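You operate a simulated robot arm through the tools that you are given. There is no shell and no other tool. Be economical: measure what you need, move in short steps, check, and stop when the job is done.

You are at the controls of a simulated robot arm. One attempt, no reset.

Task
Push the upper drawer of the small blue cabinet shut. Then take the white cup and put it on the numbered disc on the top of the steel bench. Then put one of the filters from the top of the steel table on top of the grey meter. Do these in the order given. Set down upright: white cup, filter.

Only the result counts: the job must be done as asked and must still hold three seconds after the hand-in. Knocking over, shifting, dropping, spilling or breaking anything else fails it.

Robot
A 7-joint arm with a two-finger parallel gripper on a trunk, on a base that drives. Base frame: it is fixed to the floor where the robot stands at the start and does not move with it; the origin is under the middle of the robot, x ahead of it, y to its left, z up. Units: m, degrees, N and s.
With the tool pointing down near the work surface it reaches from about 0.36 to 0.88 m from the robot's upright axis, wherever it stands. Its first joint turns from -166.0 to 166.0 degrees. Places, roughly: filter [0.25, -3, 1]; grey meter [0, -3, 1]; numbered disc [1, -0.75, 0.75]; upper drawer of the small blue cabinet [0.7, -0.1, 0.9]; white cup [1.75, -1.25, 1]. Payload 3.43 kg.
The tool frame sits at the grasp point between the pads (the TCP): z along the fingers, y along the line on which they close. The tips reach 0.034 m beyond it. The gripper opens to 0.128 m. The fingers are 0.024 m wide and 0.012 m thick; the gripper's body (0.048 by 0.13 m) begins 0.096 m behind the TCP.
Orientation is that of the tool frame in the base frame, as [roll, pitch, yaw] about the fixed x, y, z axes, in that order (R = Rz(yaw) Ry(pitch) Rx(roll)). With the fingers straight down and closing along the base's y, the tool's x points along the base's -x, its y along +y and its z along -z.

Tools
- The arm moves only by the tool step_arm. Its argument "commands" is a list of rows, each a list of 3 entries, a list of its own where there are three numbers: the turn, a rotation vector about the base's x, y, z in units of 45 degrees (1.0 is 45 degrees), then the shift along the base's x, y, z in units of 250 mm (1.0 is 250 mm), then the gripper command, from -1 (fully open) to 1 (shut), values between in proportion. In form: [[[rx, ry, rz], [dx, dy, dz], grip], ...]. A call has 1 to 12 rows; each row is the pose to reach, as a shift and turn from the pose commanded when the call began. A call with a number of a shift or a turn outside -1 to 1 is refused whole. Each row takes 0.2 s and may step no farther than 0.05 m and 8.6 degrees from the row before; otherwise, or with a gripper value out of range, the whole call is refused. Where a pose cannot be reached the arm comes as near as it can. A force on the tool above 40 N (or 10 N above the force at the start of the call, whichever is more), or a blocked arm, ends the call early, and 0.2 s more pass. The fingers move at their own pace (about 0.153 m/s each) and stop on an object; they squeeze with about 44 N. The grip force told is the motor's: it shows also when the fingers shut on nothing. Time passes only in rows, and 0.2 s behind the last, so rows that repeat a pose let the fingers close. The reply holds the time, the measured pose of the TCP, the force on the tool along the base axes, the opening and the grip force, in the units named above and with some noise, with the torque about the TCP (base axes, N m) and any sound that the robot's microphone picked up.
- Cameras (640 x 400 px; columns grow to the right, rows downward): "scene" is now at [0.1788, -0.0819, 1.5591]; the picture's right is [-0.46, -0.89, -0.00], its down [-0.64, 0.33, -0.69] and it looks along [0.62, -0.32, -0.72] (base axes); focal length 285 px, centre (320, 200). "wrist" rides on the gripper at [0.076, -0.011, -0.16] in the tool frame; the picture's right is [0.15, 0.99, 0.00], its down [-0.88, 0.13, -0.46] and it looks along [-0.45, 0.07, 0.89] (tool axes); focal length 234 px, centre (320, 200). There is no depth. A picture from a camera that has moved, and an enlarged one, comes with that camera's place and axes in the base frame and with its lens.
- snapshot(camera): a new picture of that camera. It takes no simulated time.
- base_move(legs): drives the robot by 1 to 6 legs, each [ahead, turn to the left] in m and degrees, along the robot's own axes; the way and the turn of a leg run together, so that a leg with both is an arc; at most 1.5 m and 180 degrees a leg. The arm and the cameras ride along, it lands a little off, and it stops where it bumps. It gives what a move gives.
- head_to(pan, tilt): turns the head with the scene camera to pan (to the left, within 132 degrees either way) and tilt (down, from -29 to 69), counted from straight ahead of the robot. It gives what a move gives.
- close_up(camera, box): a new picture of the part [left, top, right, bottom] of that camera's present view, enlarged. It takes no simulated time.
- close_job(): hands the job in; it is judged then, once.

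Go step by step. Nothing tells you exact positions but the pictures and the camera data: compare them with the known pose of the tool, close in by small moves and look again before you grip or let go. The budget is 165 turns and 128 pictures, counting those below and the enlarged ones. Unless the task says otherwise, let go and move clear before handing in.

The tools are called after "Call:" as name(argument=value, ...) on one line, values as JSON. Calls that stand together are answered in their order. step_arm: Moves the arm, as the interface text tells. Its arguments: {"type":"object","properties":{"commands":{"type":"array"}},"required":["commands"]} The other tools are called the same way: base_move (legs) drives the base; head_to (pan, tilt) turns the head that bears the scene camera; snapshot (camera) takes a picture; close_up (camera, box) takes an enlarged picture of a part of a camera's view; close_job () hands the job in.

At the start:

```text
time_s: 0.0
tool_pos: [0.4178, -0.3192, 1.0773]
ee_rot: [179.9, 0.0, -179.9]
ft_force: [0.2, -0.5, 0.3]
moment: [0.04, -0.06, 0.04]
finger_gap: 0.128
grip_force: 0.1
robot x, y, heading: [0.0035, -0.0415, -2.1]
head pan, tilt: [-25.3, 46.0]
```

scene: 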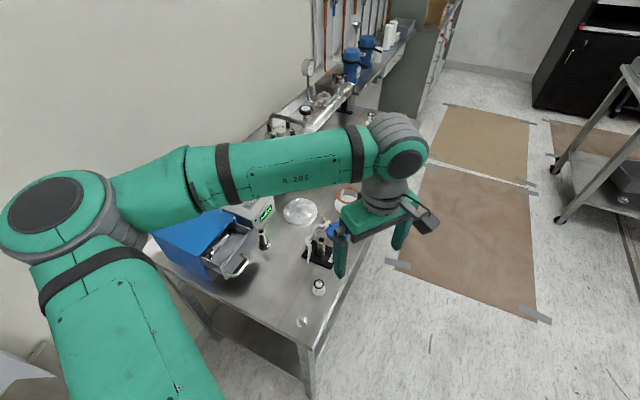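
wrist: 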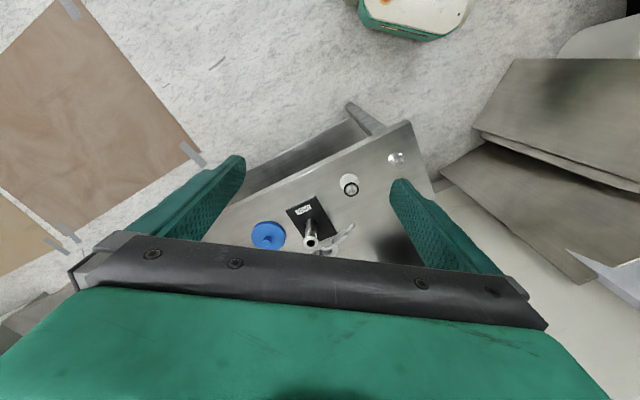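

I see a steel bench with the blue cabinet, its drawer open, partly behind the arm. I'll look closer at the cabinet first.

Call:
close_up(camera="scene", box=[140, 160, 380, 340])

Call:
close_up(camera="scene", box=[240, 10, 440, 140])

```text
2.22 times, centred on (260, 250) of scene
camera zoom: at [0.1788, -0.0819, 1.5591], right [-0.46, -0.89, 0.0], down [-0.64, 0.33, -0.69], along [0.62, -0.32, -0.72], focal length 634 px, centre (453, 89)
```

zoom: 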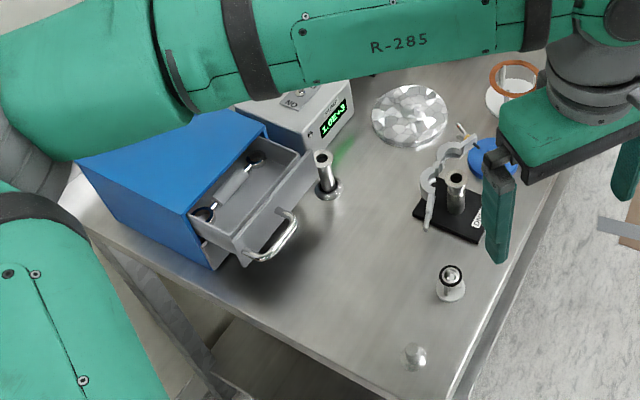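

```text
3.08 times, centred on (340, 75) of scene
camera zoom: at [0.1788, -0.0819, 1.5591], right [-0.46, -0.89, 0.0], down [-0.64, 0.33, -0.69], along [0.62, -0.32, -0.72], focal length 878 px, centre (258, 585)
```

zoom: 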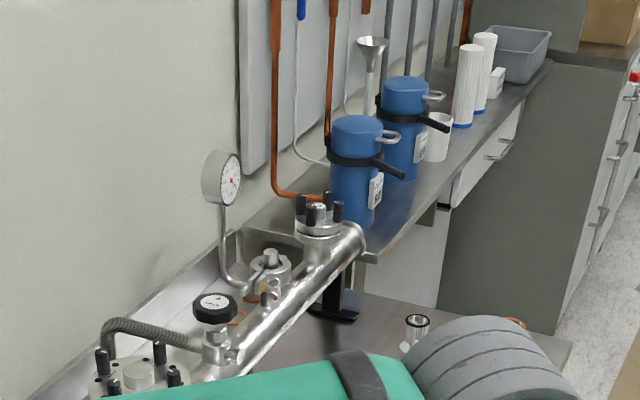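

The open drawer has a handle facing toward -x,-y, with the arm hiding part of the bench. I'll lift the arm and look around with the head.

Call:
step_arm(commands=[[[0, 0, 0], [-0.1, -0.15, 0.1], 1], [[0, 0, 0], [-0.15, -0.3, 0.2], 1], [[0, 0, 0], [-0.2, -0.45, 0.3], 1], [[0, 0, 0], [-0.25, -0.6, 0.4], 1], [[0, 0, 0], [-0.25, -0.7, 0.5], 1]])

Call:
head_to(pan=-5, tilt=45)

Call:
snapshot(camera="scene")

Call:
head_to(pan=-40, tilt=25)

Call:
snapshot(camera="scene")

Call:
head_to(pan=-90, tilt=25)

Call:
snapshot(camera="scene")

```text
refused: row 1 steps farther than a row can; nothing moved
```

```text
time_s: 0.8
tool_pos: [0.4166, -0.3201, 1.077]
ee_rot: [-180.0, 0.1, -179.9]
ft_force: [0.3, -1.4, -0.7]
moment: [0.03, 0.0, 0.0]
finger_gap: 0.1281
grip_force: 0.1
robot x, y, heading: [0.0027, -0.0395, -2.1]
head pan, tilt: [-5.0, 45.0]
```

```text
123 pictures are left
camera scene: at [0.1884, -0.0548, 1.5604], right [-0.13, -0.99, 0.0], down [-0.7, 0.09, -0.71], along [0.7, -0.09, -0.71], focal length 285 px, centre (320, 200)
```

scene: 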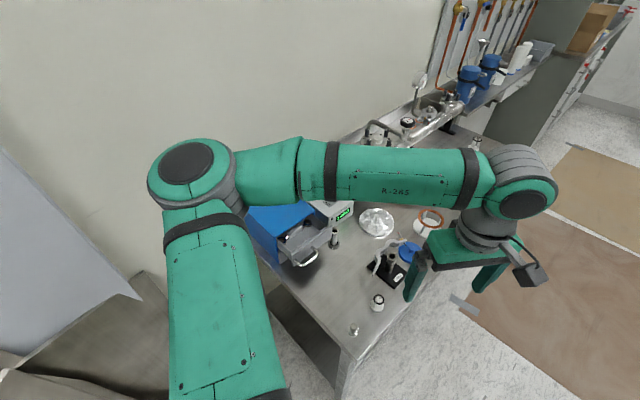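

```text
time_s: 1.9
tool_pos: [0.4171, -0.3208, 1.0769]
ee_rot: [-180.0, 0.0, -179.9]
ft_force: [-0.2, -0.3, -0.3]
moment: [-0.01, -0.04, 0.0]
finger_gap: 0.128
grip_force: 0.0
robot x, y, heading: [0.0008, -0.0391, -2.5]
head pan, tilt: [-40.0, 25.0]
```

```text
122 pictures are left
camera scene: at [0.1758, -0.1064, 1.5909], right [-0.67, -0.74, 0.0], down [-0.31, 0.28, -0.91], along [0.67, -0.61, -0.42], focal length 285 px, centre (320, 200)
```

scene: 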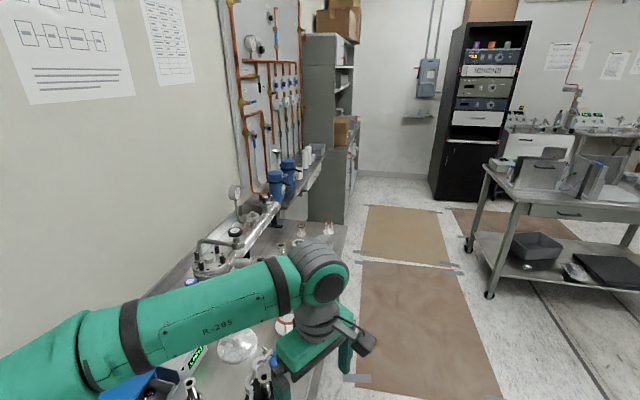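

```text
time_s: 3.0
tool_pos: [0.4169, -0.3202, 1.0759]
ee_rot: [179.9, 0.0, -179.8]
ft_force: [0.5, -0.8, -0.2]
moment: [0.0, -0.04, 0.01]
finger_gap: 0.128
grip_force: 0.1
robot x, y, heading: [0.0024, -0.039, -2.6]
head pan, tilt: [-90.0, 25.0]
```

```text
121 pictures are left
camera scene: at [0.104, -0.1365, 1.591], right [-1.0, 0.04, 0.0], down [0.02, 0.42, -0.91], along [-0.04, -0.91, -0.42], focal length 285 px, centre (320, 200)
```

scene: 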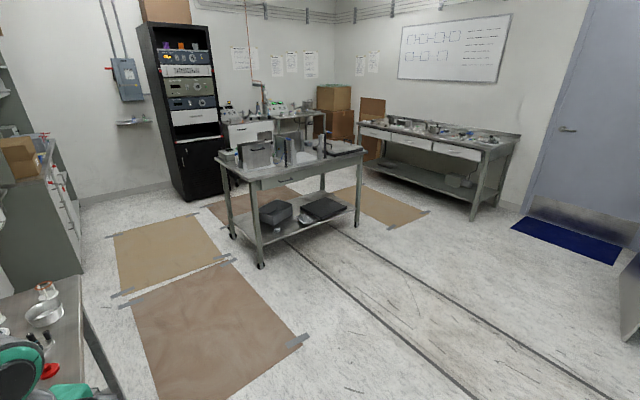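

The arm still hides the handle's side of the bench. I'll raise the arm and move it to the right, shutting the fingers.

Call:
step_arm(commands=[[[0, 0, 0], [0, -0.1, 0.15], 1], [[0, 0, 0], [0, -0.2, 0.3], 1], [[0, 0, 0], [0, -0.35, 0.4], 1], [[0, 0, 0], [-0.05, -0.5, 0.5], 1], [[0, 0, 0], [-0.1, -0.65, 0.55], 1], [[0, 0, 0], [-0.15, -0.8, 0.6], 1], [[0, 0, 0], [-0.2, -0.95, 0.65], 1]])

Call:
head_to(pan=-5, tilt=45)

Call:
snapshot(camera="scene")

```text
time_s: 4.6
tool_pos: [0.3684, -0.5575, 1.2397]
ee_rot: [180.0, 0.1, -179.8]
ft_force: [0.8, 0.6, -0.3]
moment: [-0.03, 0.02, 0.03]
finger_gap: 0.0001
grip_force: 33.0
robot x, y, heading: [0.0001, -0.0402, -2.6]
head pan, tilt: [-90.0, 25.0]
```

```text
time_s: 6.2
tool_pos: [0.3683, -0.5575, 1.2377]
ee_rot: [180.0, 0.0, -179.9]
ft_force: [0.2, 0.1, -0.9]
moment: [-0.03, 0.02, 0.03]
finger_gap: 0.0002
grip_force: 32.8
robot x, y, heading: [0.0025, -0.041, -2.0]
head pan, tilt: [-5.0, 45.0]
```

```text
120 pictures are left
camera scene: at [0.1887, -0.0548, 1.5604], right [-0.13, -0.99, 0.0], down [-0.7, 0.09, -0.71], along [0.7, -0.09, -0.71], focal length 285 px, centre (320, 200)
```

scene: 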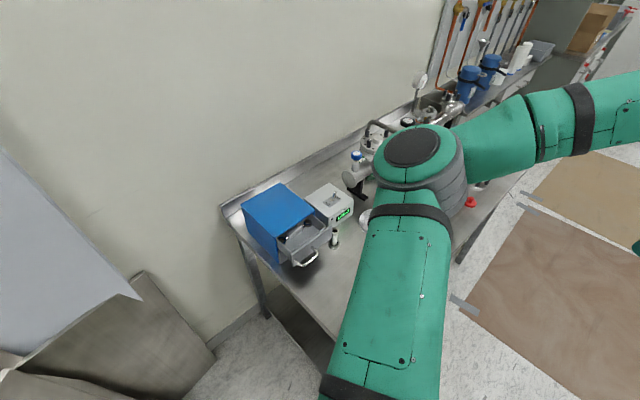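

Call:
close_up(camera="scene", box=[200, 150, 380, 290])

Call:
snapshot(camera="wrist")

```text
2.86 times, centred on (290, 220) of scene
camera zoom: at [0.1887, -0.0548, 1.5604], right [-0.13, -0.99, 0.0], down [-0.7, 0.09, -0.71], along [0.7, -0.09, -0.71], focal length 815 px, centre (406, 143)
```

zoom: 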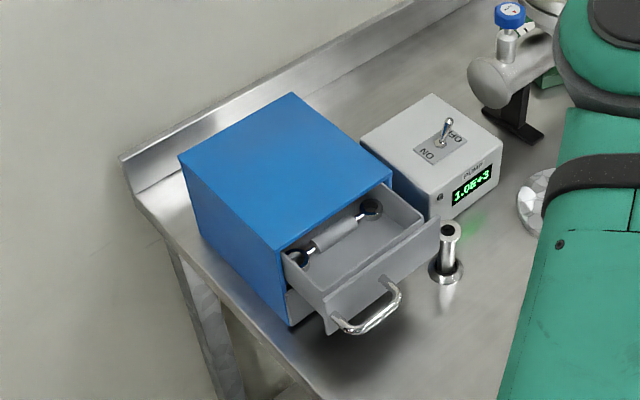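

```text
118 pictures are left
camera wrist: at [0.2927, -0.5698, 1.3962], right [-0.15, 0.99, 0.0], down [0.88, 0.13, 0.46], along [0.45, 0.07, -0.89], focal length 234 px, centre (320, 200)
```

wrist: 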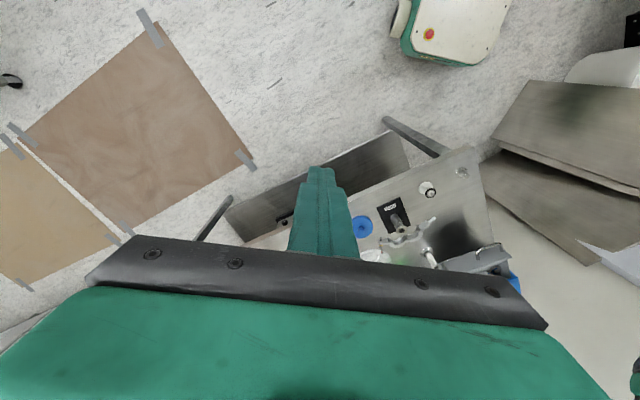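

Call:
close_up(camera="wrist", box=[340, 150, 540, 300])

```text
2.67 times, centred on (440, 225) of wrist
camera zoom: at [0.2927, -0.5698, 1.3962], right [-0.15, 0.99, 0.0], down [0.88, 0.13, 0.46], along [0.45, 0.07, -0.89], focal length 624 px, centre (0, 133)
```

zoom: 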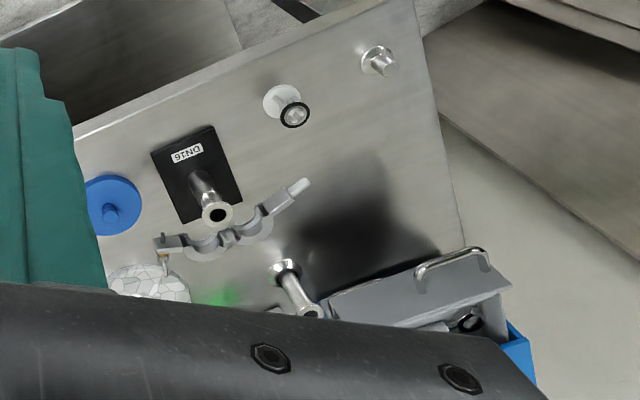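

Handle is at about (0.612,-0.076,0.909), bench top about z 0.815, panel right half near (0.664,-0.111), push direction (0.83,0.56). I'll move the shut gripper above the spot in front of the panel, turning it 34°.

Call:
step_arm(commands=[[[0, 0, 0.15], [0.1, 0.16, 0], 1], [[0, 0, 0.3], [0.2, 0.32, 0], 1], [[0, 0, 0.45], [0.3, 0.48, 0], 1], [[0, 0, 0.6], [0.4, 0.64, 0], 1], [[0, 0, 0.756], [0.5, 0.8, 0], 1], [[0, 0, 0.756], [0.6, 0.96, 0], 1]])

Call:
step_arm(commands=[[[0, 0, 0], [0.1, 0.16, -0.05], 1], [[0, 0, 0], [0.2, 0.32, -0.1], 1], [[0, 0, 0], [0.3, 0.48, -0.15], 1], [[0, 0, 0], [0.32, 0.65, -0.2], 1], [[0, 0, 0], [0.32, 0.65, -0.35], 1], [[0, 0, 0], [0.32, 0.65, -0.5], 1], [[0, 0, 0], [0.32, 0.65, -0.6], 1]])

Call:
snapshot(camera="wrist")

Call:
snapshot(camera="scene")

```text
time_s: 7.6
tool_pos: [0.518, -0.3184, 1.2393]
ee_rot: [-180.0, -0.1, -146.0]
ft_force: [-0.2, -0.5, 1.5]
moment: [0.07, -0.06, 0.02]
finger_gap: 0.0001
grip_force: 33.1
robot x, y, heading: [0.0057, -0.036, -2.3]
head pan, tilt: [-5.0, 45.0]
```

```text
time_s: 9.2
tool_pos: [0.5971, -0.1539, 1.0899]
ee_rot: [-180.0, 0.0, -145.9]
ft_force: [-0.8, 0.5, 0.6]
moment: [-0.01, -0.02, 0.01]
finger_gap: 0.0
grip_force: 33.5
robot x, y, heading: [0.0028, -0.0381, -2.7]
head pan, tilt: [-5.0, 45.0]
```

```text
116 pictures are left
camera wrist: at [0.5416, -0.2074, 1.2478], right [-0.68, 0.74, 0.0], down [0.66, 0.6, 0.46], along [0.34, 0.31, -0.89], focal length 234 px, centre (320, 200)
```

wrist: 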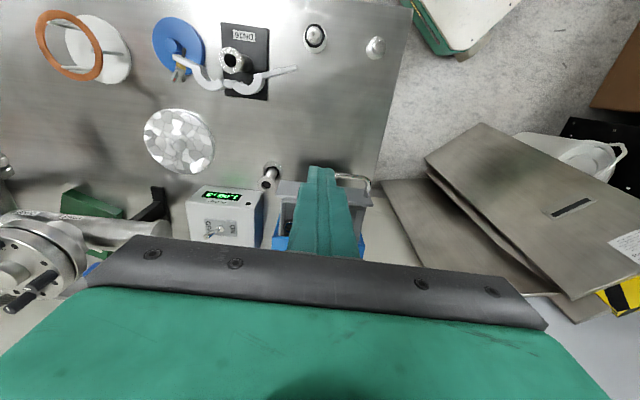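

```text
115 pictures are left
camera scene: at [0.1885, -0.0548, 1.5604], right [-0.13, -0.99, 0.0], down [-0.7, 0.09, -0.71], along [0.7, -0.09, -0.71], focal length 285 px, centre (320, 200)
```

scene: 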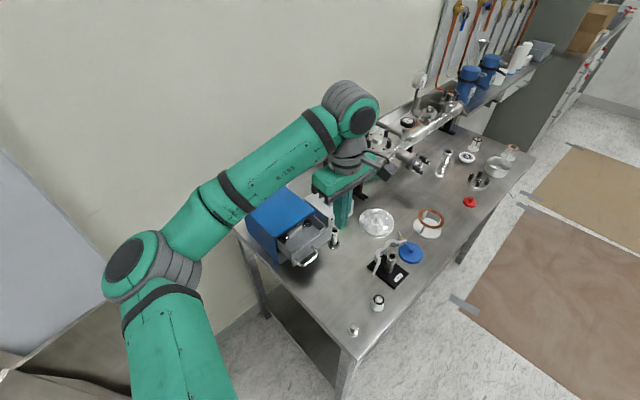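

The finger stands about 7 cm in front of the panel, just right of the handle. I'll go down to z 0.92.

Call:
step_arm(commands=[[[0, 0, 0], [0, 0, -0.18], 1], [[0, 0, 0], [0, 0, -0.36], 1], [[0, 0, 0], [0, 0, -0.54], 1], [[0, 0, 0], [0, 0, -0.684], 1]])

Call:
snapshot(camera="wrist")

Call:
close_up(camera="scene", box=[220, 160, 420, 300])

```text
time_s: 10.2
tool_pos: [0.5981, -0.1551, 0.9175]
ee_rot: [-180.0, 0.0, -145.9]
ft_force: [-0.1, 0.1, 0.1]
moment: [-0.02, 0.0, 0.02]
finger_gap: 0.0002
grip_force: 33.3
robot x, y, heading: [0.0038, -0.0397, -2.2]
head pan, tilt: [-5.0, 45.0]
```

```text
114 pictures are left
camera wrist: at [0.5418, -0.2073, 1.0758], right [-0.68, 0.74, 0.0], down [0.66, 0.6, 0.46], along [0.34, 0.31, -0.89], focal length 234 px, centre (320, 200)
```

wrist: 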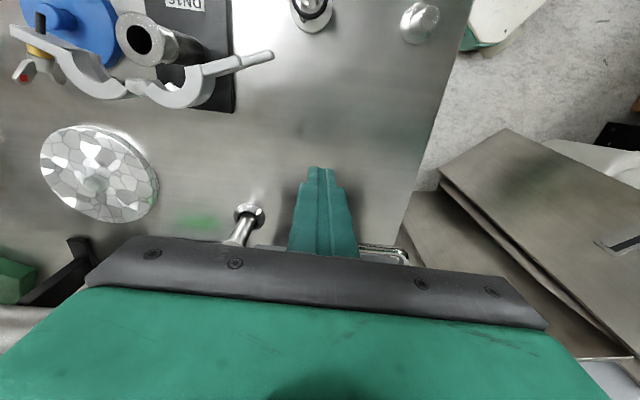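

```text
2.86 times, centred on (320, 230) of scene
camera zoom: at [0.1885, -0.0548, 1.5604], right [-0.13, -0.99, 0.0], down [-0.7, 0.09, -0.71], along [0.7, -0.09, -0.71], focal length 815 px, centre (320, 114)
```

zoom: 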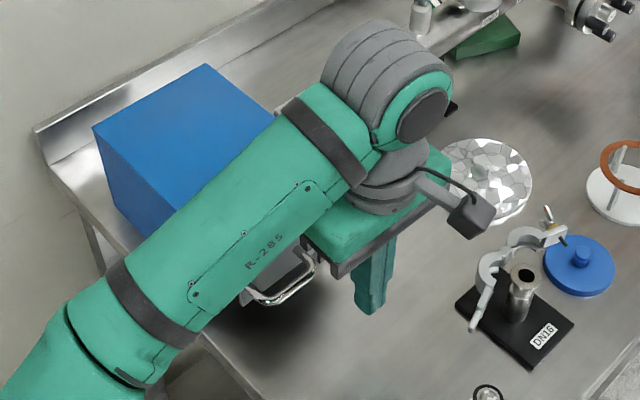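

Height looks right: tips below the panel's top edge, clear of the post. Now push along (0.83,0.56).

Call:
step_arm(commands=[[[0, 0, 0], [0.066, 0.045, 0], 1], [[0, 0, 0], [0.133, 0.09, 0], 1], [[0, 0, 0], [0.166, 0.112, 0], 1], [[0, 0, 0], [0.199, 0.134, 0], 1], [[0, 0, 0], [0.232, 0.157, 0], 1], [[0, 0, 0], [0.266, 0.179, 0], 1]])

Call:
snapshot(camera="wrist")

Call:
close_up(camera="scene", box=[220, 160, 420, 300])

```text
time_s: 11.6
tool_pos: [0.6625, -0.1092, 0.9181]
ee_rot: [180.0, 0.0, -145.9]
ft_force: [0.3, -0.3, 0.4]
moment: [0.0, -0.01, -0.01]
finger_gap: 0.0001
grip_force: 32.6
robot x, y, heading: [-0.0005, -0.0437, -2.4]
head pan, tilt: [-5.0, 45.0]
```

```text
112 pictures are left
camera wrist: at [0.6069, -0.1625, 1.076], right [-0.68, 0.74, 0.0], down [0.66, 0.6, 0.46], along [0.34, 0.31, -0.89], focal length 234 px, centre (320, 200)
```

wrist: 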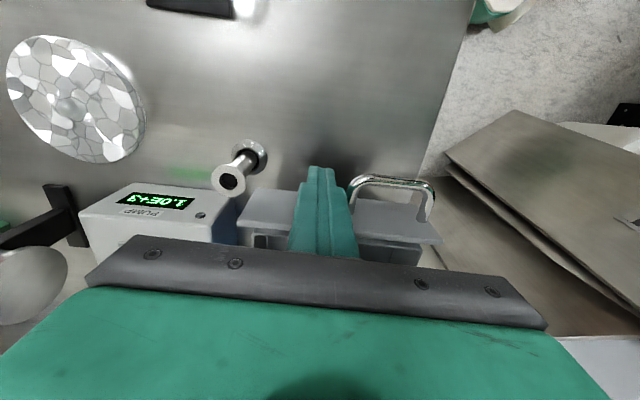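

```text
2.86 times, centred on (320, 230) of scene
camera zoom: at [0.1887, -0.0548, 1.5604], right [-0.13, -0.99, 0.0], down [-0.7, 0.09, -0.71], along [0.7, -0.09, -0.71], focal length 815 px, centre (320, 114)
```

zoom: 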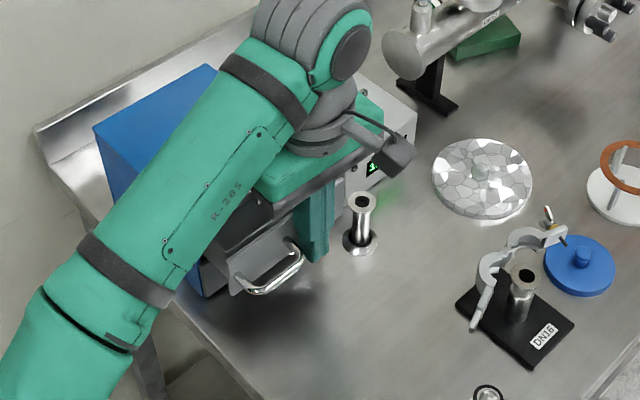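

The finger is about at the panel, right of the handle. Continue pushing in small steps until it stops.

Call:
step_arm(commands=[[[0, 0, 0], [0.033, 0.0225, 0], 1], [[0, 0, 0], [0.066, 0.045, 0], 1], [[0, 0, 0], [0.1, 0.067, 0], 1], [[0, 0, 0], [0.133, 0.09, 0], 1], [[0, 0, 0], [0.166, 0.112, 0], 1], [[0, 0, 0], [0.186, 0.125, 0], 1]])

Call:
snapshot(camera="wrist")

Call:
close_up(camera="scene", box=[220, 160, 420, 300])

```text
time_s: 13.2
tool_pos: [0.7062, -0.0813, 0.9179]
ee_rot: [179.8, -0.4, -146.3]
ft_force: [-14.0, -3.1, 3.7]
moment: [0.16, -0.33, 0.24]
finger_gap: 0.0002
grip_force: 33.0
robot x, y, heading: [0.0008, -0.0408, -2.2]
head pan, tilt: [-5.0, 45.0]
stopped in row 6: the force on the tool passed its limit at 42 N (the readings are from after the stop); the commanded pose is now the measured one
```

```text
110 pictures are left
camera wrist: at [0.6509, -0.1334, 1.0758], right [-0.67, 0.74, 0.0], down [0.66, 0.6, 0.45], along [0.33, 0.31, -0.89], focal length 234 px, centre (320, 200)
```

wrist: 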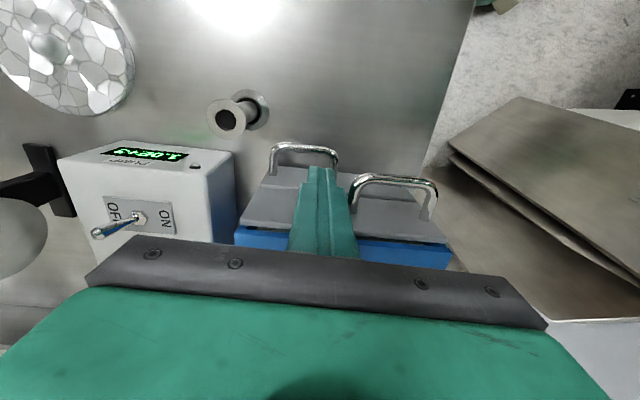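

```text
2.86 times, centred on (320, 230) of scene
camera zoom: at [0.1865, -0.0552, 1.5605], right [-0.13, -0.99, 0.0], down [-0.7, 0.09, -0.71], along [0.7, -0.09, -0.71], focal length 815 px, centre (320, 114)
```

zoom: 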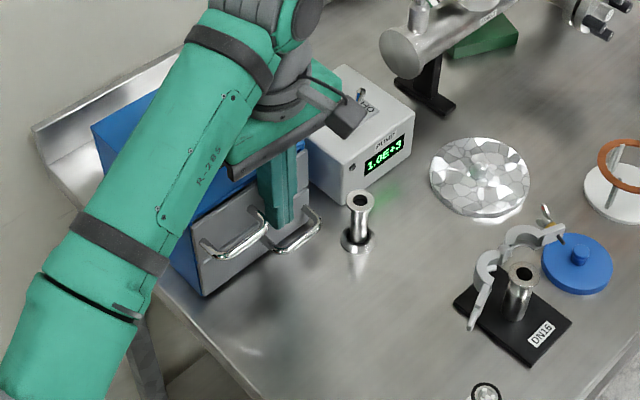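

The panel looks flush with the lower drawer's. Back off and check.

Call:
step_arm(commands=[[[0, 0, 0], [-0.08, -0.054, 0], 1], [[0, 0, 0], [-0.2, -0.135, 0], 1], [[0, 0, 0], [-0.3, -0.2, 0.15], 1], [[0, 0, 0], [-0.35, -0.25, 0.35], 1], [[0, 0, 0], [-0.4, -0.4, 0.5], 1], [[0, 0, 0], [-0.45, -0.55, 0.65], 1], [[0, 0, 0], [-0.5, -0.7, 0.75], 1], [[0, 0, 0], [-0.5, -0.87, 0.8], 1]])

Call:
snapshot(camera="scene")

Call:
close_up(camera="scene", box=[220, 160, 420, 300])

```text
refused: row 4 steps farther than a row can; nothing moved
```

```text
108 pictures are left
camera scene: at [0.1865, -0.0552, 1.5605], right [-0.13, -0.99, 0.0], down [-0.7, 0.09, -0.71], along [0.7, -0.09, -0.71], focal length 285 px, centre (320, 200)
```

scene: 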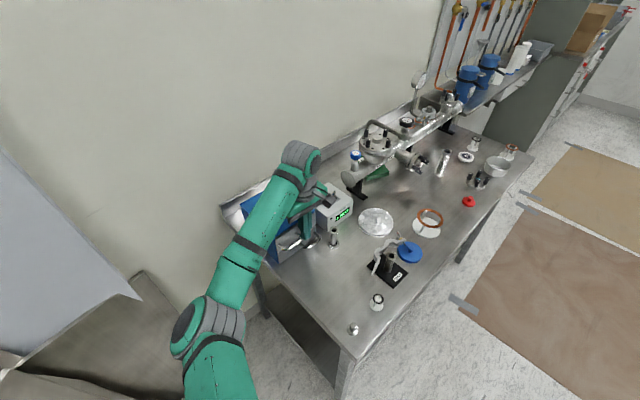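

```text
2.86 times, centred on (320, 230) of scene
camera zoom: at [0.1865, -0.0552, 1.5605], right [-0.13, -0.99, 0.0], down [-0.7, 0.09, -0.71], along [0.7, -0.09, -0.71], focal length 815 px, centre (320, 114)
```

zoom: 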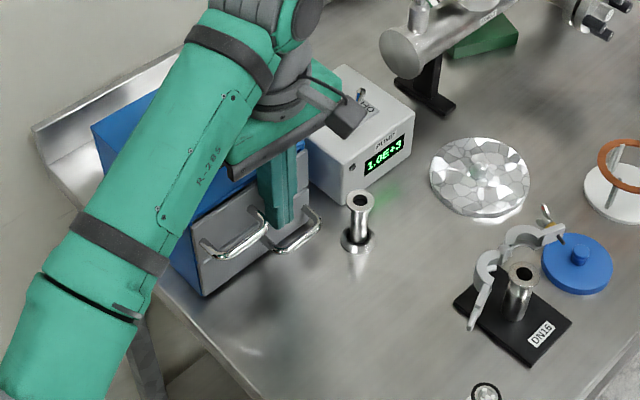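

Call:
step_arm(commands=[[[0, 0, 0], [-0.08, -0.054, 0], 1], [[0, 0, 0], [-0.2, -0.135, 0], 1], [[0, 0, 0], [-0.3, -0.2, 0.12], 1], [[0, 0, 0], [-0.35, -0.25, 0.28], 1], [[0, 0, 0], [-0.4, -0.35, 0.42], 1], [[0, 0, 0], [-0.45, -0.48, 0.55], 1], [[0, 0, 0], [-0.5, -0.62, 0.65], 1], [[0, 0, 0], [-0.5, -0.78, 0.75], 1], [[0, 0, 0], [-0.5, -0.94, 0.85], 1]])

Call:
close_up(camera="scene", box=[220, 160, 420, 300])

Call:
close_up(camera="scene", box=[340, 100, 560, 300])

Call:
close_up(camera="scene", box=[440, 20, 580, 120])

```text
time_s: 15.2
tool_pos: [0.5814, -0.3158, 1.1318]
ee_rot: [179.8, -0.3, -146.1]
ft_force: [-0.3, 0.3, -0.1]
moment: [-0.07, 0.01, -0.01]
finger_gap: 0.0
grip_force: 33.4
robot x, y, heading: [-0.001, -0.044, -2.6]
head pan, tilt: [-5.0, 45.0]
```

```text
2.86 times, centred on (320, 230) of scene
camera zoom: at [0.1875, -0.0548, 1.5604], right [-0.13, -0.99, 0.0], down [-0.7, 0.09, -0.71], along [0.7, -0.09, -0.71], focal length 815 px, centre (320, 114)
```

zoom: 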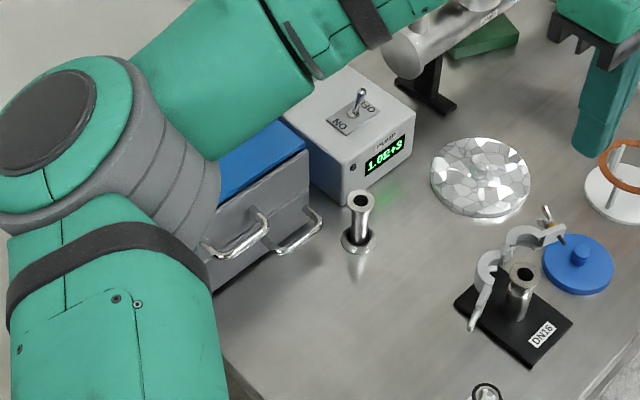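

```text
2.00 times, centred on (450, 200) of scene
camera zoom: at [0.1875, -0.0548, 1.5604], right [-0.13, -0.99, 0.0], down [-0.7, 0.09, -0.71], along [0.7, -0.09, -0.71], focal length 570 px, centre (60, 200)
```

zoom: 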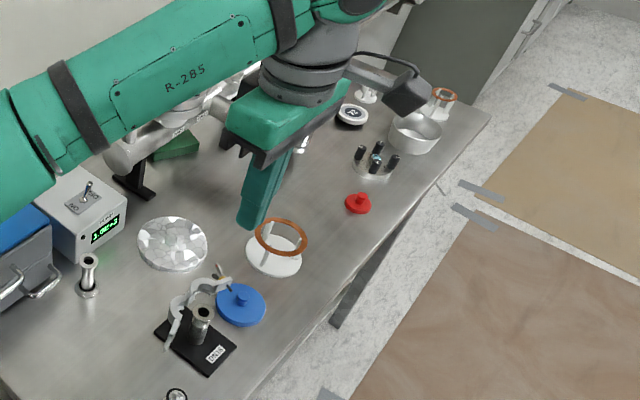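

```text
4.00 times, centred on (510, 70) of scene
camera zoom: at [0.1875, -0.0548, 1.5604], right [-0.13, -0.99, 0.0], down [-0.7, 0.09, -0.71], along [0.7, -0.09, -0.71], focal length 1141 px, centre (-440, 720)
```

zoom: 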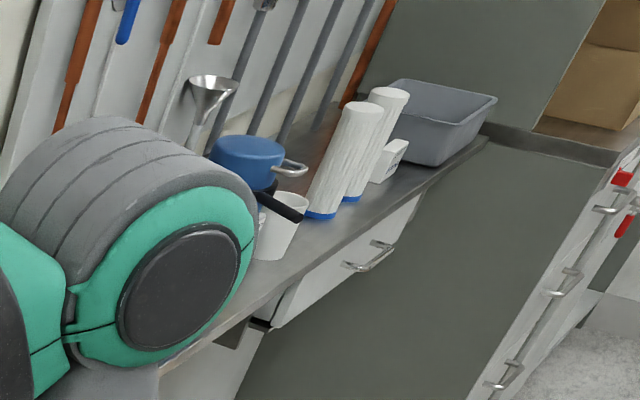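

The drawer is shut flush. The numbered disc is the small white disc near (1.09,-0.80) and the cup is on the raised bench beyond. I'll tuck the arm and drive along the bench's front, well clear of it.

Call:
step_arm(commands=[[[0, 0, 0], [-0.1, 0, 0.13], -1], [[0, 0, 0], [-0.2, 0.03, 0.26], -1], [[0, 0, 0], [-0.3, 0.06, 0.4], -1], [[0, 0, 0], [-0.4, 0.09, 0.54], -1], [[0, 0, 0], [-0.5, 0.12, 0.68], -1]])

Call:
base_move(legs=[[0, -68]])

Call:
snapshot(camera="scene")

```text
time_s: 16.4
tool_pos: [0.458, -0.285, 1.2996]
ee_rot: [179.8, -0.3, -146.3]
ft_force: [0.8, -0.2, 0.5]
moment: [0.02, 0.06, 0.01]
finger_gap: 0.1279
grip_force: 0.0
robot x, y, heading: [0.0004, -0.0417, -2.4]
head pan, tilt: [-5.0, 45.0]
```

```text
time_s: 20.2
tool_pos: [-0.0605, -0.5547, 1.2993]
ee_rot: [179.8, -0.3, 145.4]
ft_force: [0.3, 0.3, 0.4]
moment: [0.04, 0.04, -0.01]
finger_gap: 0.128
grip_force: 0.0
robot x, y, heading: [0.0009, -0.0414, -71.2]
head pan, tilt: [-5.0, 45.0]
```

```text
103 pictures are left
camera scene: at [0.0552, -0.2184, 1.5604], right [-0.97, -0.24, 0.0], down [-0.17, 0.69, -0.71], along [0.17, -0.69, -0.71], focal length 285 px, centre (320, 200)
```

scene: 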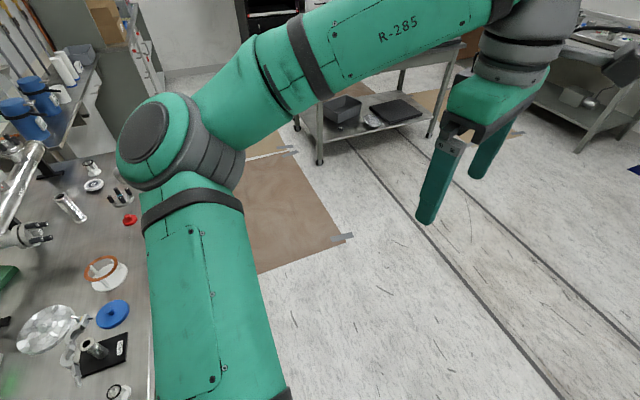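

Call:
base_move(legs=[[0, -8], [0.6, 0], [0.75, 20]])

Call:
head_to(pan=70, tilt=30)

Call:
snapshot(camera="scene")

```text
time_s: 27.9
tool_pos: [0.4301, -1.8443, 1.2991]
ee_rot: [179.8, -0.3, 157.3]
ft_force: [-0.1, -1.1, 0.7]
moment: [-0.03, -0.01, -0.01]
finger_gap: 0.1281
grip_force: 0.2
robot x, y, heading: [0.3817, -1.3317, -59.2]
head pan, tilt: [-5.0, 45.0]
```

```text
time_s: 29.4
tool_pos: [0.4293, -1.8441, 1.299]
ee_rot: [179.9, -0.2, 157.4]
ft_force: [-0.5, 0.2, 0.6]
moment: [0.0, 0.0, 0.01]
finger_gap: 0.128
grip_force: 0.0
robot x, y, heading: [0.381, -1.3302, -59.2]
head pan, tilt: [70.0, 30.0]
```

```text
102 pictures are left
camera scene: at [0.5247, -1.4027, 1.583], right [0.19, -0.98, 0.0], down [-0.49, -0.09, -0.87], along [0.85, 0.16, -0.5], focal length 285 px, centre (320, 200)
```

scene: 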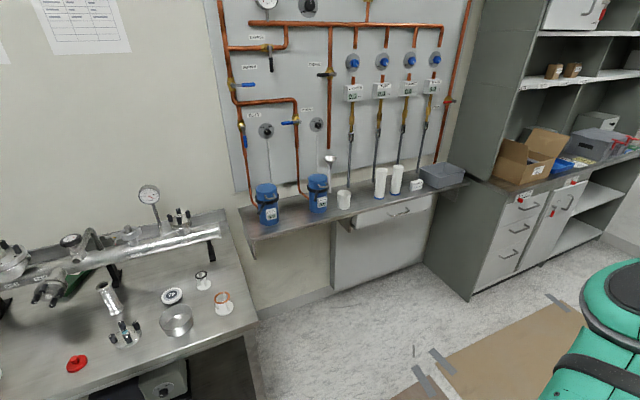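

The cup stands on the wall shelf at about (1.703,-1.297,0.90). I'll drive to about (0.97,-1.44), from where both cup and disc are in reach.

Call:
base_move(legs=[[0, 48.3], [0.6, 0]])

Call:
head_to(pan=22, tilt=40)

Call:
snapshot(camera="scene")

Call:
snapshot(camera="wrist")

```text
time_s: 35.2
tool_pos: [1.3877, -1.7425, 1.2998]
ee_rot: [179.8, -0.3, -154.0]
ft_force: [-1.3, 0.0, 0.0]
moment: [0.0, 0.01, 0.0]
finger_gap: 0.128
grip_force: 0.1
robot x, y, heading: [0.9688, -1.4366, -10.6]
head pan, tilt: [70.0, 30.0]
```

```text
time_s: 36.4
tool_pos: [1.3871, -1.7426, 1.2995]
ee_rot: [179.7, -0.2, -154.0]
ft_force: [0.1, 0.2, 0.4]
moment: [0.01, 0.03, 0.0]
finger_gap: 0.1282
grip_force: 0.1
robot x, y, heading: [0.9686, -1.4406, -10.3]
head pan, tilt: [22.0, 40.0]
```

```text
101 pictures are left
camera scene: at [1.1559, -1.4412, 1.5677], right [0.2, -0.98, 0.0], down [-0.63, -0.13, -0.77], along [0.75, 0.15, -0.64], focal length 285 px, centre (320, 200)
```

scene: 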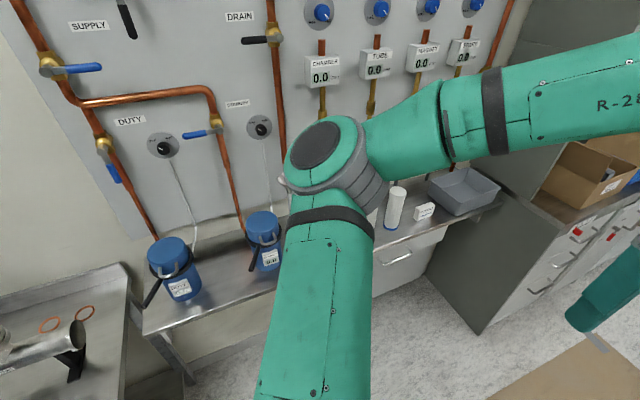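

```text
100 pictures are left
camera wrist: at [1.3256, -1.7873, 1.4578], right [-0.56, 0.83, 0.0], down [0.74, 0.5, 0.45], along [0.37, 0.26, -0.89], focal length 234 px, centre (320, 200)
```

wrist: 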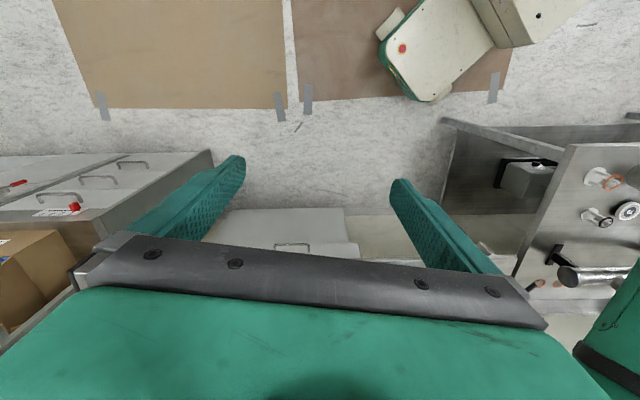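

Cup is hidden behind the arm. Move the gripper toward the cup, staying high, and look with the wrist camera.

Call:
step_arm(commands=[[[0, 0, 0.06], [0.08, 0.16, 0], -1], [[0, 0, 0.12], [0.16, 0.32, 0], -1], [[0, 0, 0.18], [0.24, 0.48, 0], -1], [[0, 0, 0.18], [0.32, 0.64, 0], -1], [[0, 0, 0.18], [0.4, 0.8, 0], -1], [[0, 0, 0.18], [0.45, 0.96, 0], -1]])

Call:
step_arm(commands=[[[0, 0, 0], [0.05, 0.15, 0], -1], [[0, 0, 0], [0.1, 0.3, 0], -1]])

Call:
snapshot(camera="wrist")

Call:
snapshot(camera="scene")

```text
time_s: 37.8
tool_pos: [1.4996, -1.5034, 1.3001]
ee_rot: [179.9, -0.2, -146.0]
ft_force: [-0.1, -0.3, -0.2]
moment: [0.03, 0.02, -0.03]
finger_gap: 0.128
grip_force: 0.1
robot x, y, heading: [0.968, -1.4372, -10.7]
head pan, tilt: [22.0, 40.0]
```

```text
time_s: 38.4
tool_pos: [1.5232, -1.4288, 1.3002]
ee_rot: [179.8, -0.3, -146.0]
ft_force: [-0.4, -0.5, 0.1]
moment: [0.01, 0.02, -0.02]
finger_gap: 0.1281
grip_force: 0.0
robot x, y, heading: [0.967, -1.4375, -10.6]
head pan, tilt: [22.0, 40.0]
```

```text
99 pictures are left
camera wrist: at [1.4692, -1.4812, 1.4583], right [-0.67, 0.74, 0.0], down [0.66, 0.6, 0.45], along [0.33, 0.31, -0.89], focal length 234 px, centre (320, 200)
```

wrist: 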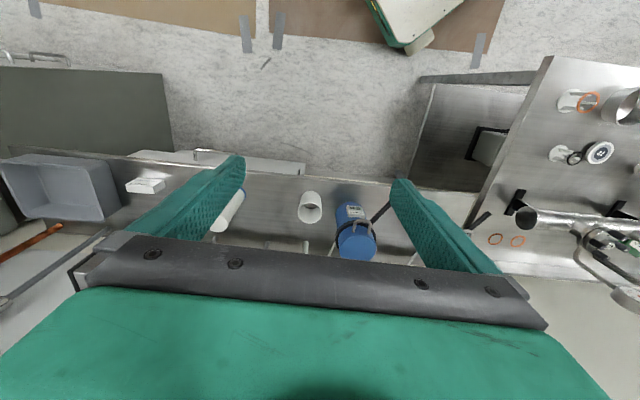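

```text
98 pictures are left
camera scene: at [1.156, -1.4415, 1.5676], right [0.2, -0.98, 0.0], down [-0.63, -0.13, -0.77], along [0.75, 0.15, -0.64], focal length 285 px, centre (320, 200)
```

scene: 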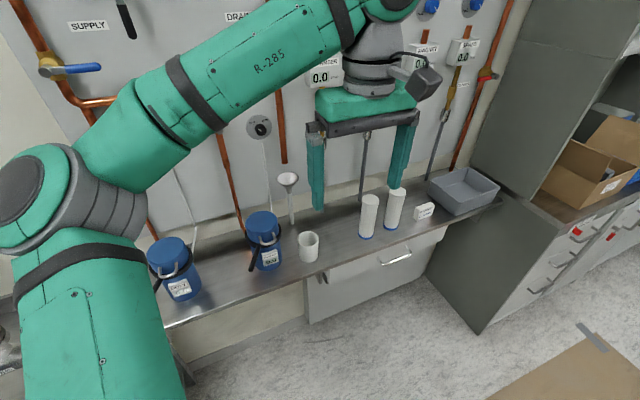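

Call:
close_up(camera="scene", box=[230, 180, 410, 290])

Call:
close_up(camera="wrist", box=[230, 150, 410, 265])

```text
3.56 times, centred on (320, 235) of scene
camera zoom: at [1.156, -1.4415, 1.5676], right [0.2, -0.98, 0.0], down [-0.63, -0.13, -0.77], along [0.75, 0.15, -0.64], focal length 1014 px, centre (320, 76)
```

zoom: 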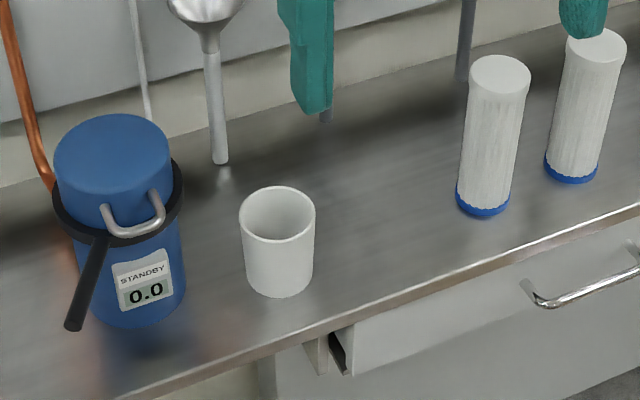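

```text
3.48 times, centred on (320, 208) of wrist
camera zoom: at [1.4692, -1.4812, 1.4583], right [-0.67, 0.74, 0.0], down [0.66, 0.6, 0.45], along [0.33, 0.31, -0.89], focal length 814 px, centre (320, 174)
```

zoom: 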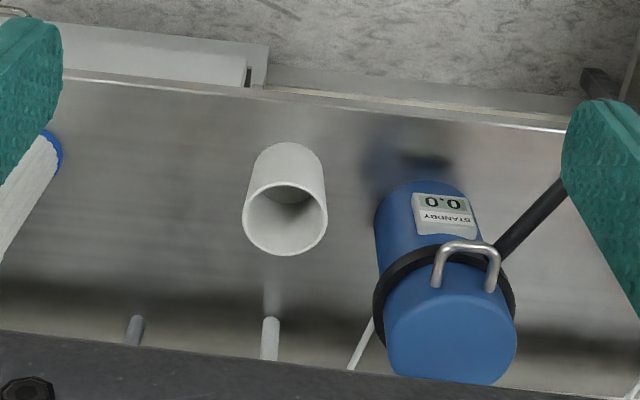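

Cup rim centre triangulates to (1.7015,-1.298,0.950), shelf z ≈0.858, diameter ≈0.063. The blue can is close on the left, so I'll turn the gripper 90° to close front-to-back.

Call:
step_arm(commands=[[[0, 0, 0.19], [0, 0, 0], -1], [[0, 0, 0.38], [0, 0, 0], -1], [[0, 0, 0.57], [0, 0, 0], -1], [[0, 0, 0.76], [0, 0, 0], -1], [[0, 0, 0.95], [0, 0, 0], -1]])

Call:
step_arm(commands=[[[0, 0, 0.19], [0, 0, 0], -1], [[0, 0, 0.38], [0, 0, 0], -1], [[0, 0, 0.57], [0, 0, 0], -1], [[0, 0, 0.76], [0, 0, 0], -1], [[0, 0, 0.95], [0, 0, 0], -1], [[0, 0, 1.0], [0, 0, 0], -1]])

```text
time_s: 39.6
tool_pos: [1.5262, -1.4285, 1.3004]
ee_rot: [179.8, -0.3, -103.1]
ft_force: [-0.5, -0.2, 0.0]
moment: [-0.01, -0.01, -0.01]
finger_gap: 0.128
grip_force: 0.0
robot x, y, heading: [0.9721, -1.4366, -10.7]
head pan, tilt: [22.0, 40.0]
```

```text
time_s: 41.0
tool_pos: [1.5262, -1.428, 1.2998]
ee_rot: [179.8, -0.3, -58.0]
ft_force: [0.3, -0.2, 0.3]
moment: [-0.02, 0.08, -0.01]
finger_gap: 0.1281
grip_force: 0.0
robot x, y, heading: [0.9697, -1.4394, -11.0]
head pan, tilt: [22.0, 40.0]
```

Call:
step_arm(commands=[[[0, 0, 0], [0.14, 0.104, 0], -1], [[0, 0, 0], [0.28, 0.208, 0], -1], [[0, 0, 0], [0.42, 0.312, 0], -1], [[0, 0, 0], [0.56, 0.416, 0], -1], [[0, 0, 0], [0.702, 0.52, 0], -1], [[0, 0, 0], [0.702, 0.52, -0.18], -1], [[0, 0, 0], [0.702, 0.52, -0.36], -1], [[0, 0, 0], [0.702, 0.52, -0.54], -1], [[0, 0, 0], [0.702, 0.52, -0.72], -1]])

Call:
snapshot(camera="wrist")

Call:
snapshot(camera="scene")

```text
time_s: 43.0
tool_pos: [1.6992, -1.2975, 1.1174]
ee_rot: [179.9, -0.3, -58.2]
ft_force: [0.1, 0.5, 0.0]
moment: [0.01, -0.01, 0.02]
finger_gap: 0.128
grip_force: 0.1
robot x, y, heading: [0.9685, -1.438, -10.5]
head pan, tilt: [22.0, 40.0]
```

```text
95 pictures are left
camera wrist: at [1.7491, -1.3562, 1.2761], right [-0.76, -0.65, 0.0], down [-0.58, 0.68, 0.45], along [-0.29, 0.34, -0.89], focal length 234 px, centre (320, 200)
```

wrist: 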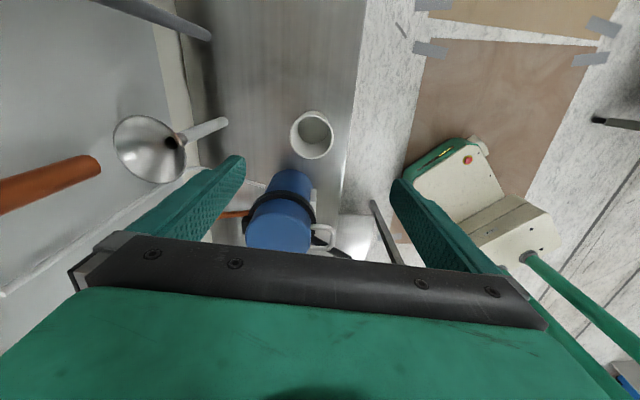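

```text
94 pictures are left
camera scene: at [1.1557, -1.4412, 1.5677], right [0.2, -0.98, 0.0], down [-0.63, -0.13, -0.77], along [0.75, 0.15, -0.64], focal length 285 px, centre (320, 200)
```

scene: 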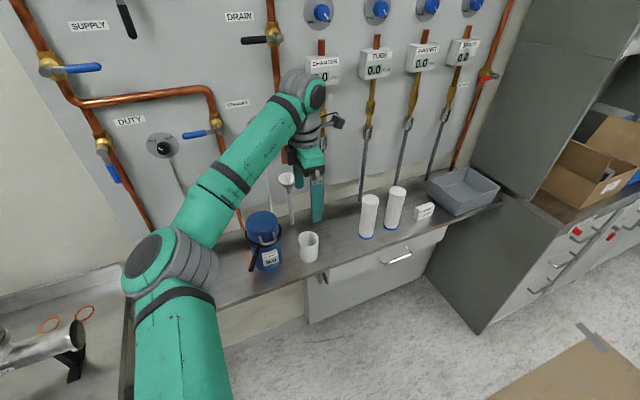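

Call:
close_up(camera="wrist", box=[240, 90, 400, 190])

```text
4.00 times, centred on (320, 140) of wrist
camera zoom: at [1.7491, -1.3562, 1.2761], right [-0.76, -0.65, 0.0], down [-0.58, 0.68, 0.45], along [-0.29, 0.34, -0.89], focal length 937 px, centre (320, 440)
```

zoom: 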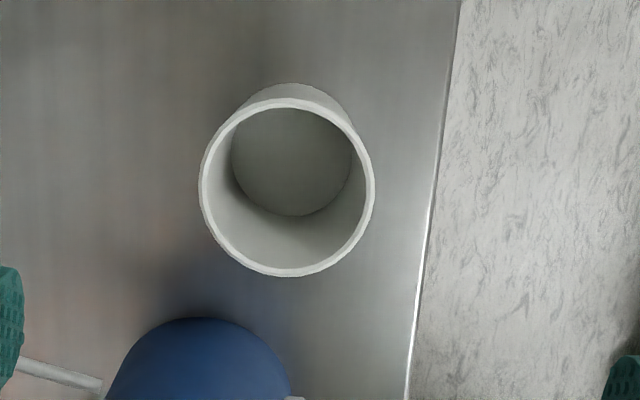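

The wrist view puts the cup ~1.2 cm further in +x (≈(1.711,-1.295), rim ~0.94). Correct and go down in two stages.

Call:
step_arm(commands=[[[0, 0, 0], [0.048, 0.008, 0], -1], [[0, 0, 0], [0.048, 0.008, -0.18], -1], [[0, 0, 0], [0.048, 0.008, -0.36], -1], [[0, 0, 0], [0.048, 0.008, -0.5], -1]])

Call:
snapshot(camera="wrist")

Call:
close_up(camera="scene", box=[230, 160, 410, 270])

```text
time_s: 44.0
tool_pos: [1.7131, -1.2982, 0.9933]
ee_rot: [179.8, -0.3, -58.2]
ft_force: [-0.7, 1.2, -0.8]
moment: [0.03, 0.0, 0.03]
finger_gap: 0.128
grip_force: 0.0
robot x, y, heading: [0.9718, -1.4364, -10.4]
head pan, tilt: [22.0, 40.0]
```

```text
92 pictures are left
camera wrist: at [1.7626, -1.3556, 1.152], right [-0.76, -0.65, 0.0], down [-0.58, 0.68, 0.45], along [-0.29, 0.34, -0.89], focal length 234 px, centre (320, 200)
```

wrist: 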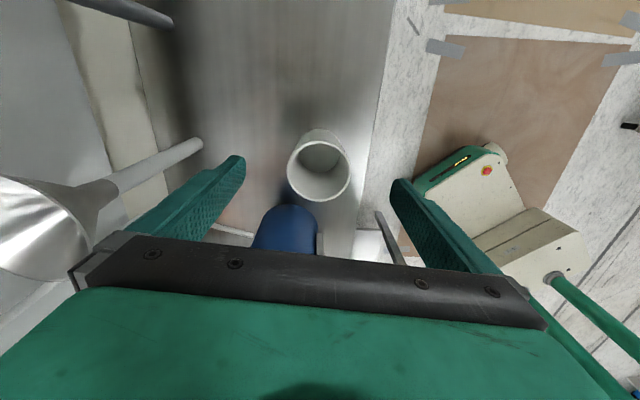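

```text
3.56 times, centred on (320, 215) of scene
camera zoom: at [1.1558, -1.4411, 1.5677], right [0.2, -0.98, 0.0], down [-0.63, -0.13, -0.77], along [0.75, 0.15, -0.64], focal length 1014 px, centre (320, 147)
```

zoom: 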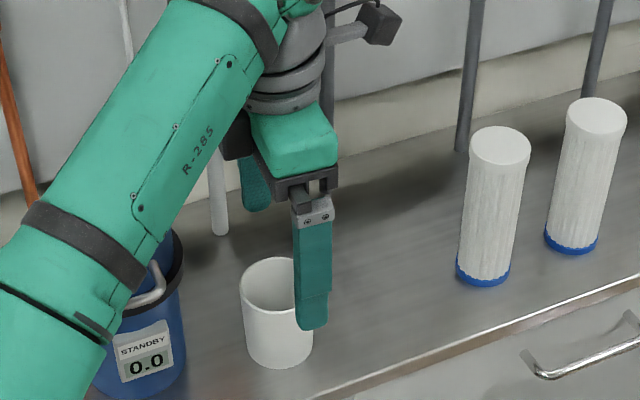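

Centred. Lower the last 9 cm and look before closing.

Call:
step_arm(commands=[[[0, 0, 0], [0, 0.004, -0.12], -1], [[0, 0, 0], [0, 0.004, -0.24], -1], [[0, 0, 0], [0, 0.004, -0.345], -1]])

Call:
snapshot(camera="scene")

Call:
close_up(camera="scene", box=[230, 160, 410, 270])

```text
time_s: 44.8
tool_pos: [1.7119, -1.2946, 0.9086]
ee_rot: [179.9, -0.1, -58.3]
ft_force: [-1.0, 0.0, 0.9]
moment: [-0.03, -0.05, 0.03]
finger_gap: 0.1281
grip_force: 0.1
robot x, y, heading: [0.9718, -1.4345, -10.4]
head pan, tilt: [22.0, 40.0]
```

```text
90 pictures are left
camera scene: at [1.1558, -1.441, 1.5677], right [0.2, -0.98, 0.0], down [-0.63, -0.13, -0.77], along [0.75, 0.15, -0.64], focal length 285 px, centre (320, 200)
```

scene: 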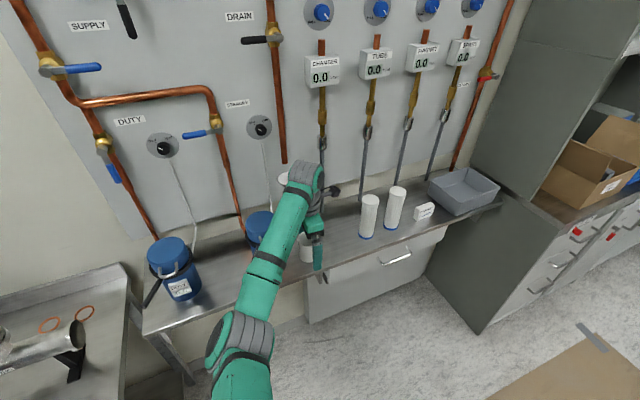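

```text
3.56 times, centred on (320, 215) of scene
camera zoom: at [1.1558, -1.441, 1.5677], right [0.2, -0.98, 0.0], down [-0.63, -0.13, -0.77], along [0.75, 0.15, -0.64], focal length 1014 px, centre (320, 147)
```

zoom: 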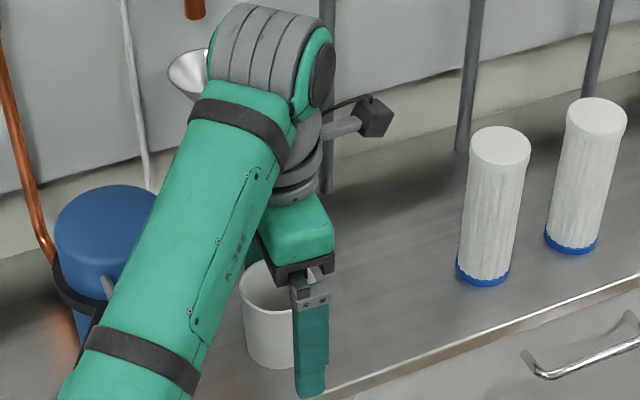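

The fingers straddle the cup. Close the grip.

Call:
step_arm(commands=[[[0, 0, 0], [0, 0, 0], 0], [[0, 0, 0], [0, 0, 0], 0.4], [[0, 0, 0], [0, 0, 0], 1], [[0, 0, 0], [0, 0, 0], 1], [[0, 0, 0], [0, 0, 0], 1]])

Call:
snapshot(camera="wrist")

```text
time_s: 46.0
tool_pos: [1.7126, -1.2958, 0.9085]
ee_rot: [179.8, -0.3, -58.3]
ft_force: [-0.2, 0.6, 0.4]
moment: [0.0, 0.0, 0.02]
finger_gap: 0.0622
grip_force: 44.0
robot x, y, heading: [0.9692, -1.4382, -10.7]
head pan, tilt: [22.0, 40.0]
```

```text
88 pictures are left
camera wrist: at [1.7623, -1.354, 1.0666], right [-0.76, -0.65, 0.0], down [-0.57, 0.68, 0.45], along [-0.29, 0.34, -0.89], focal length 234 px, centre (320, 200)
```

wrist: 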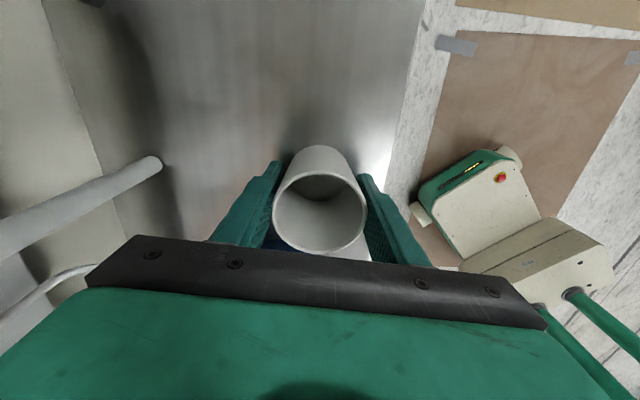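

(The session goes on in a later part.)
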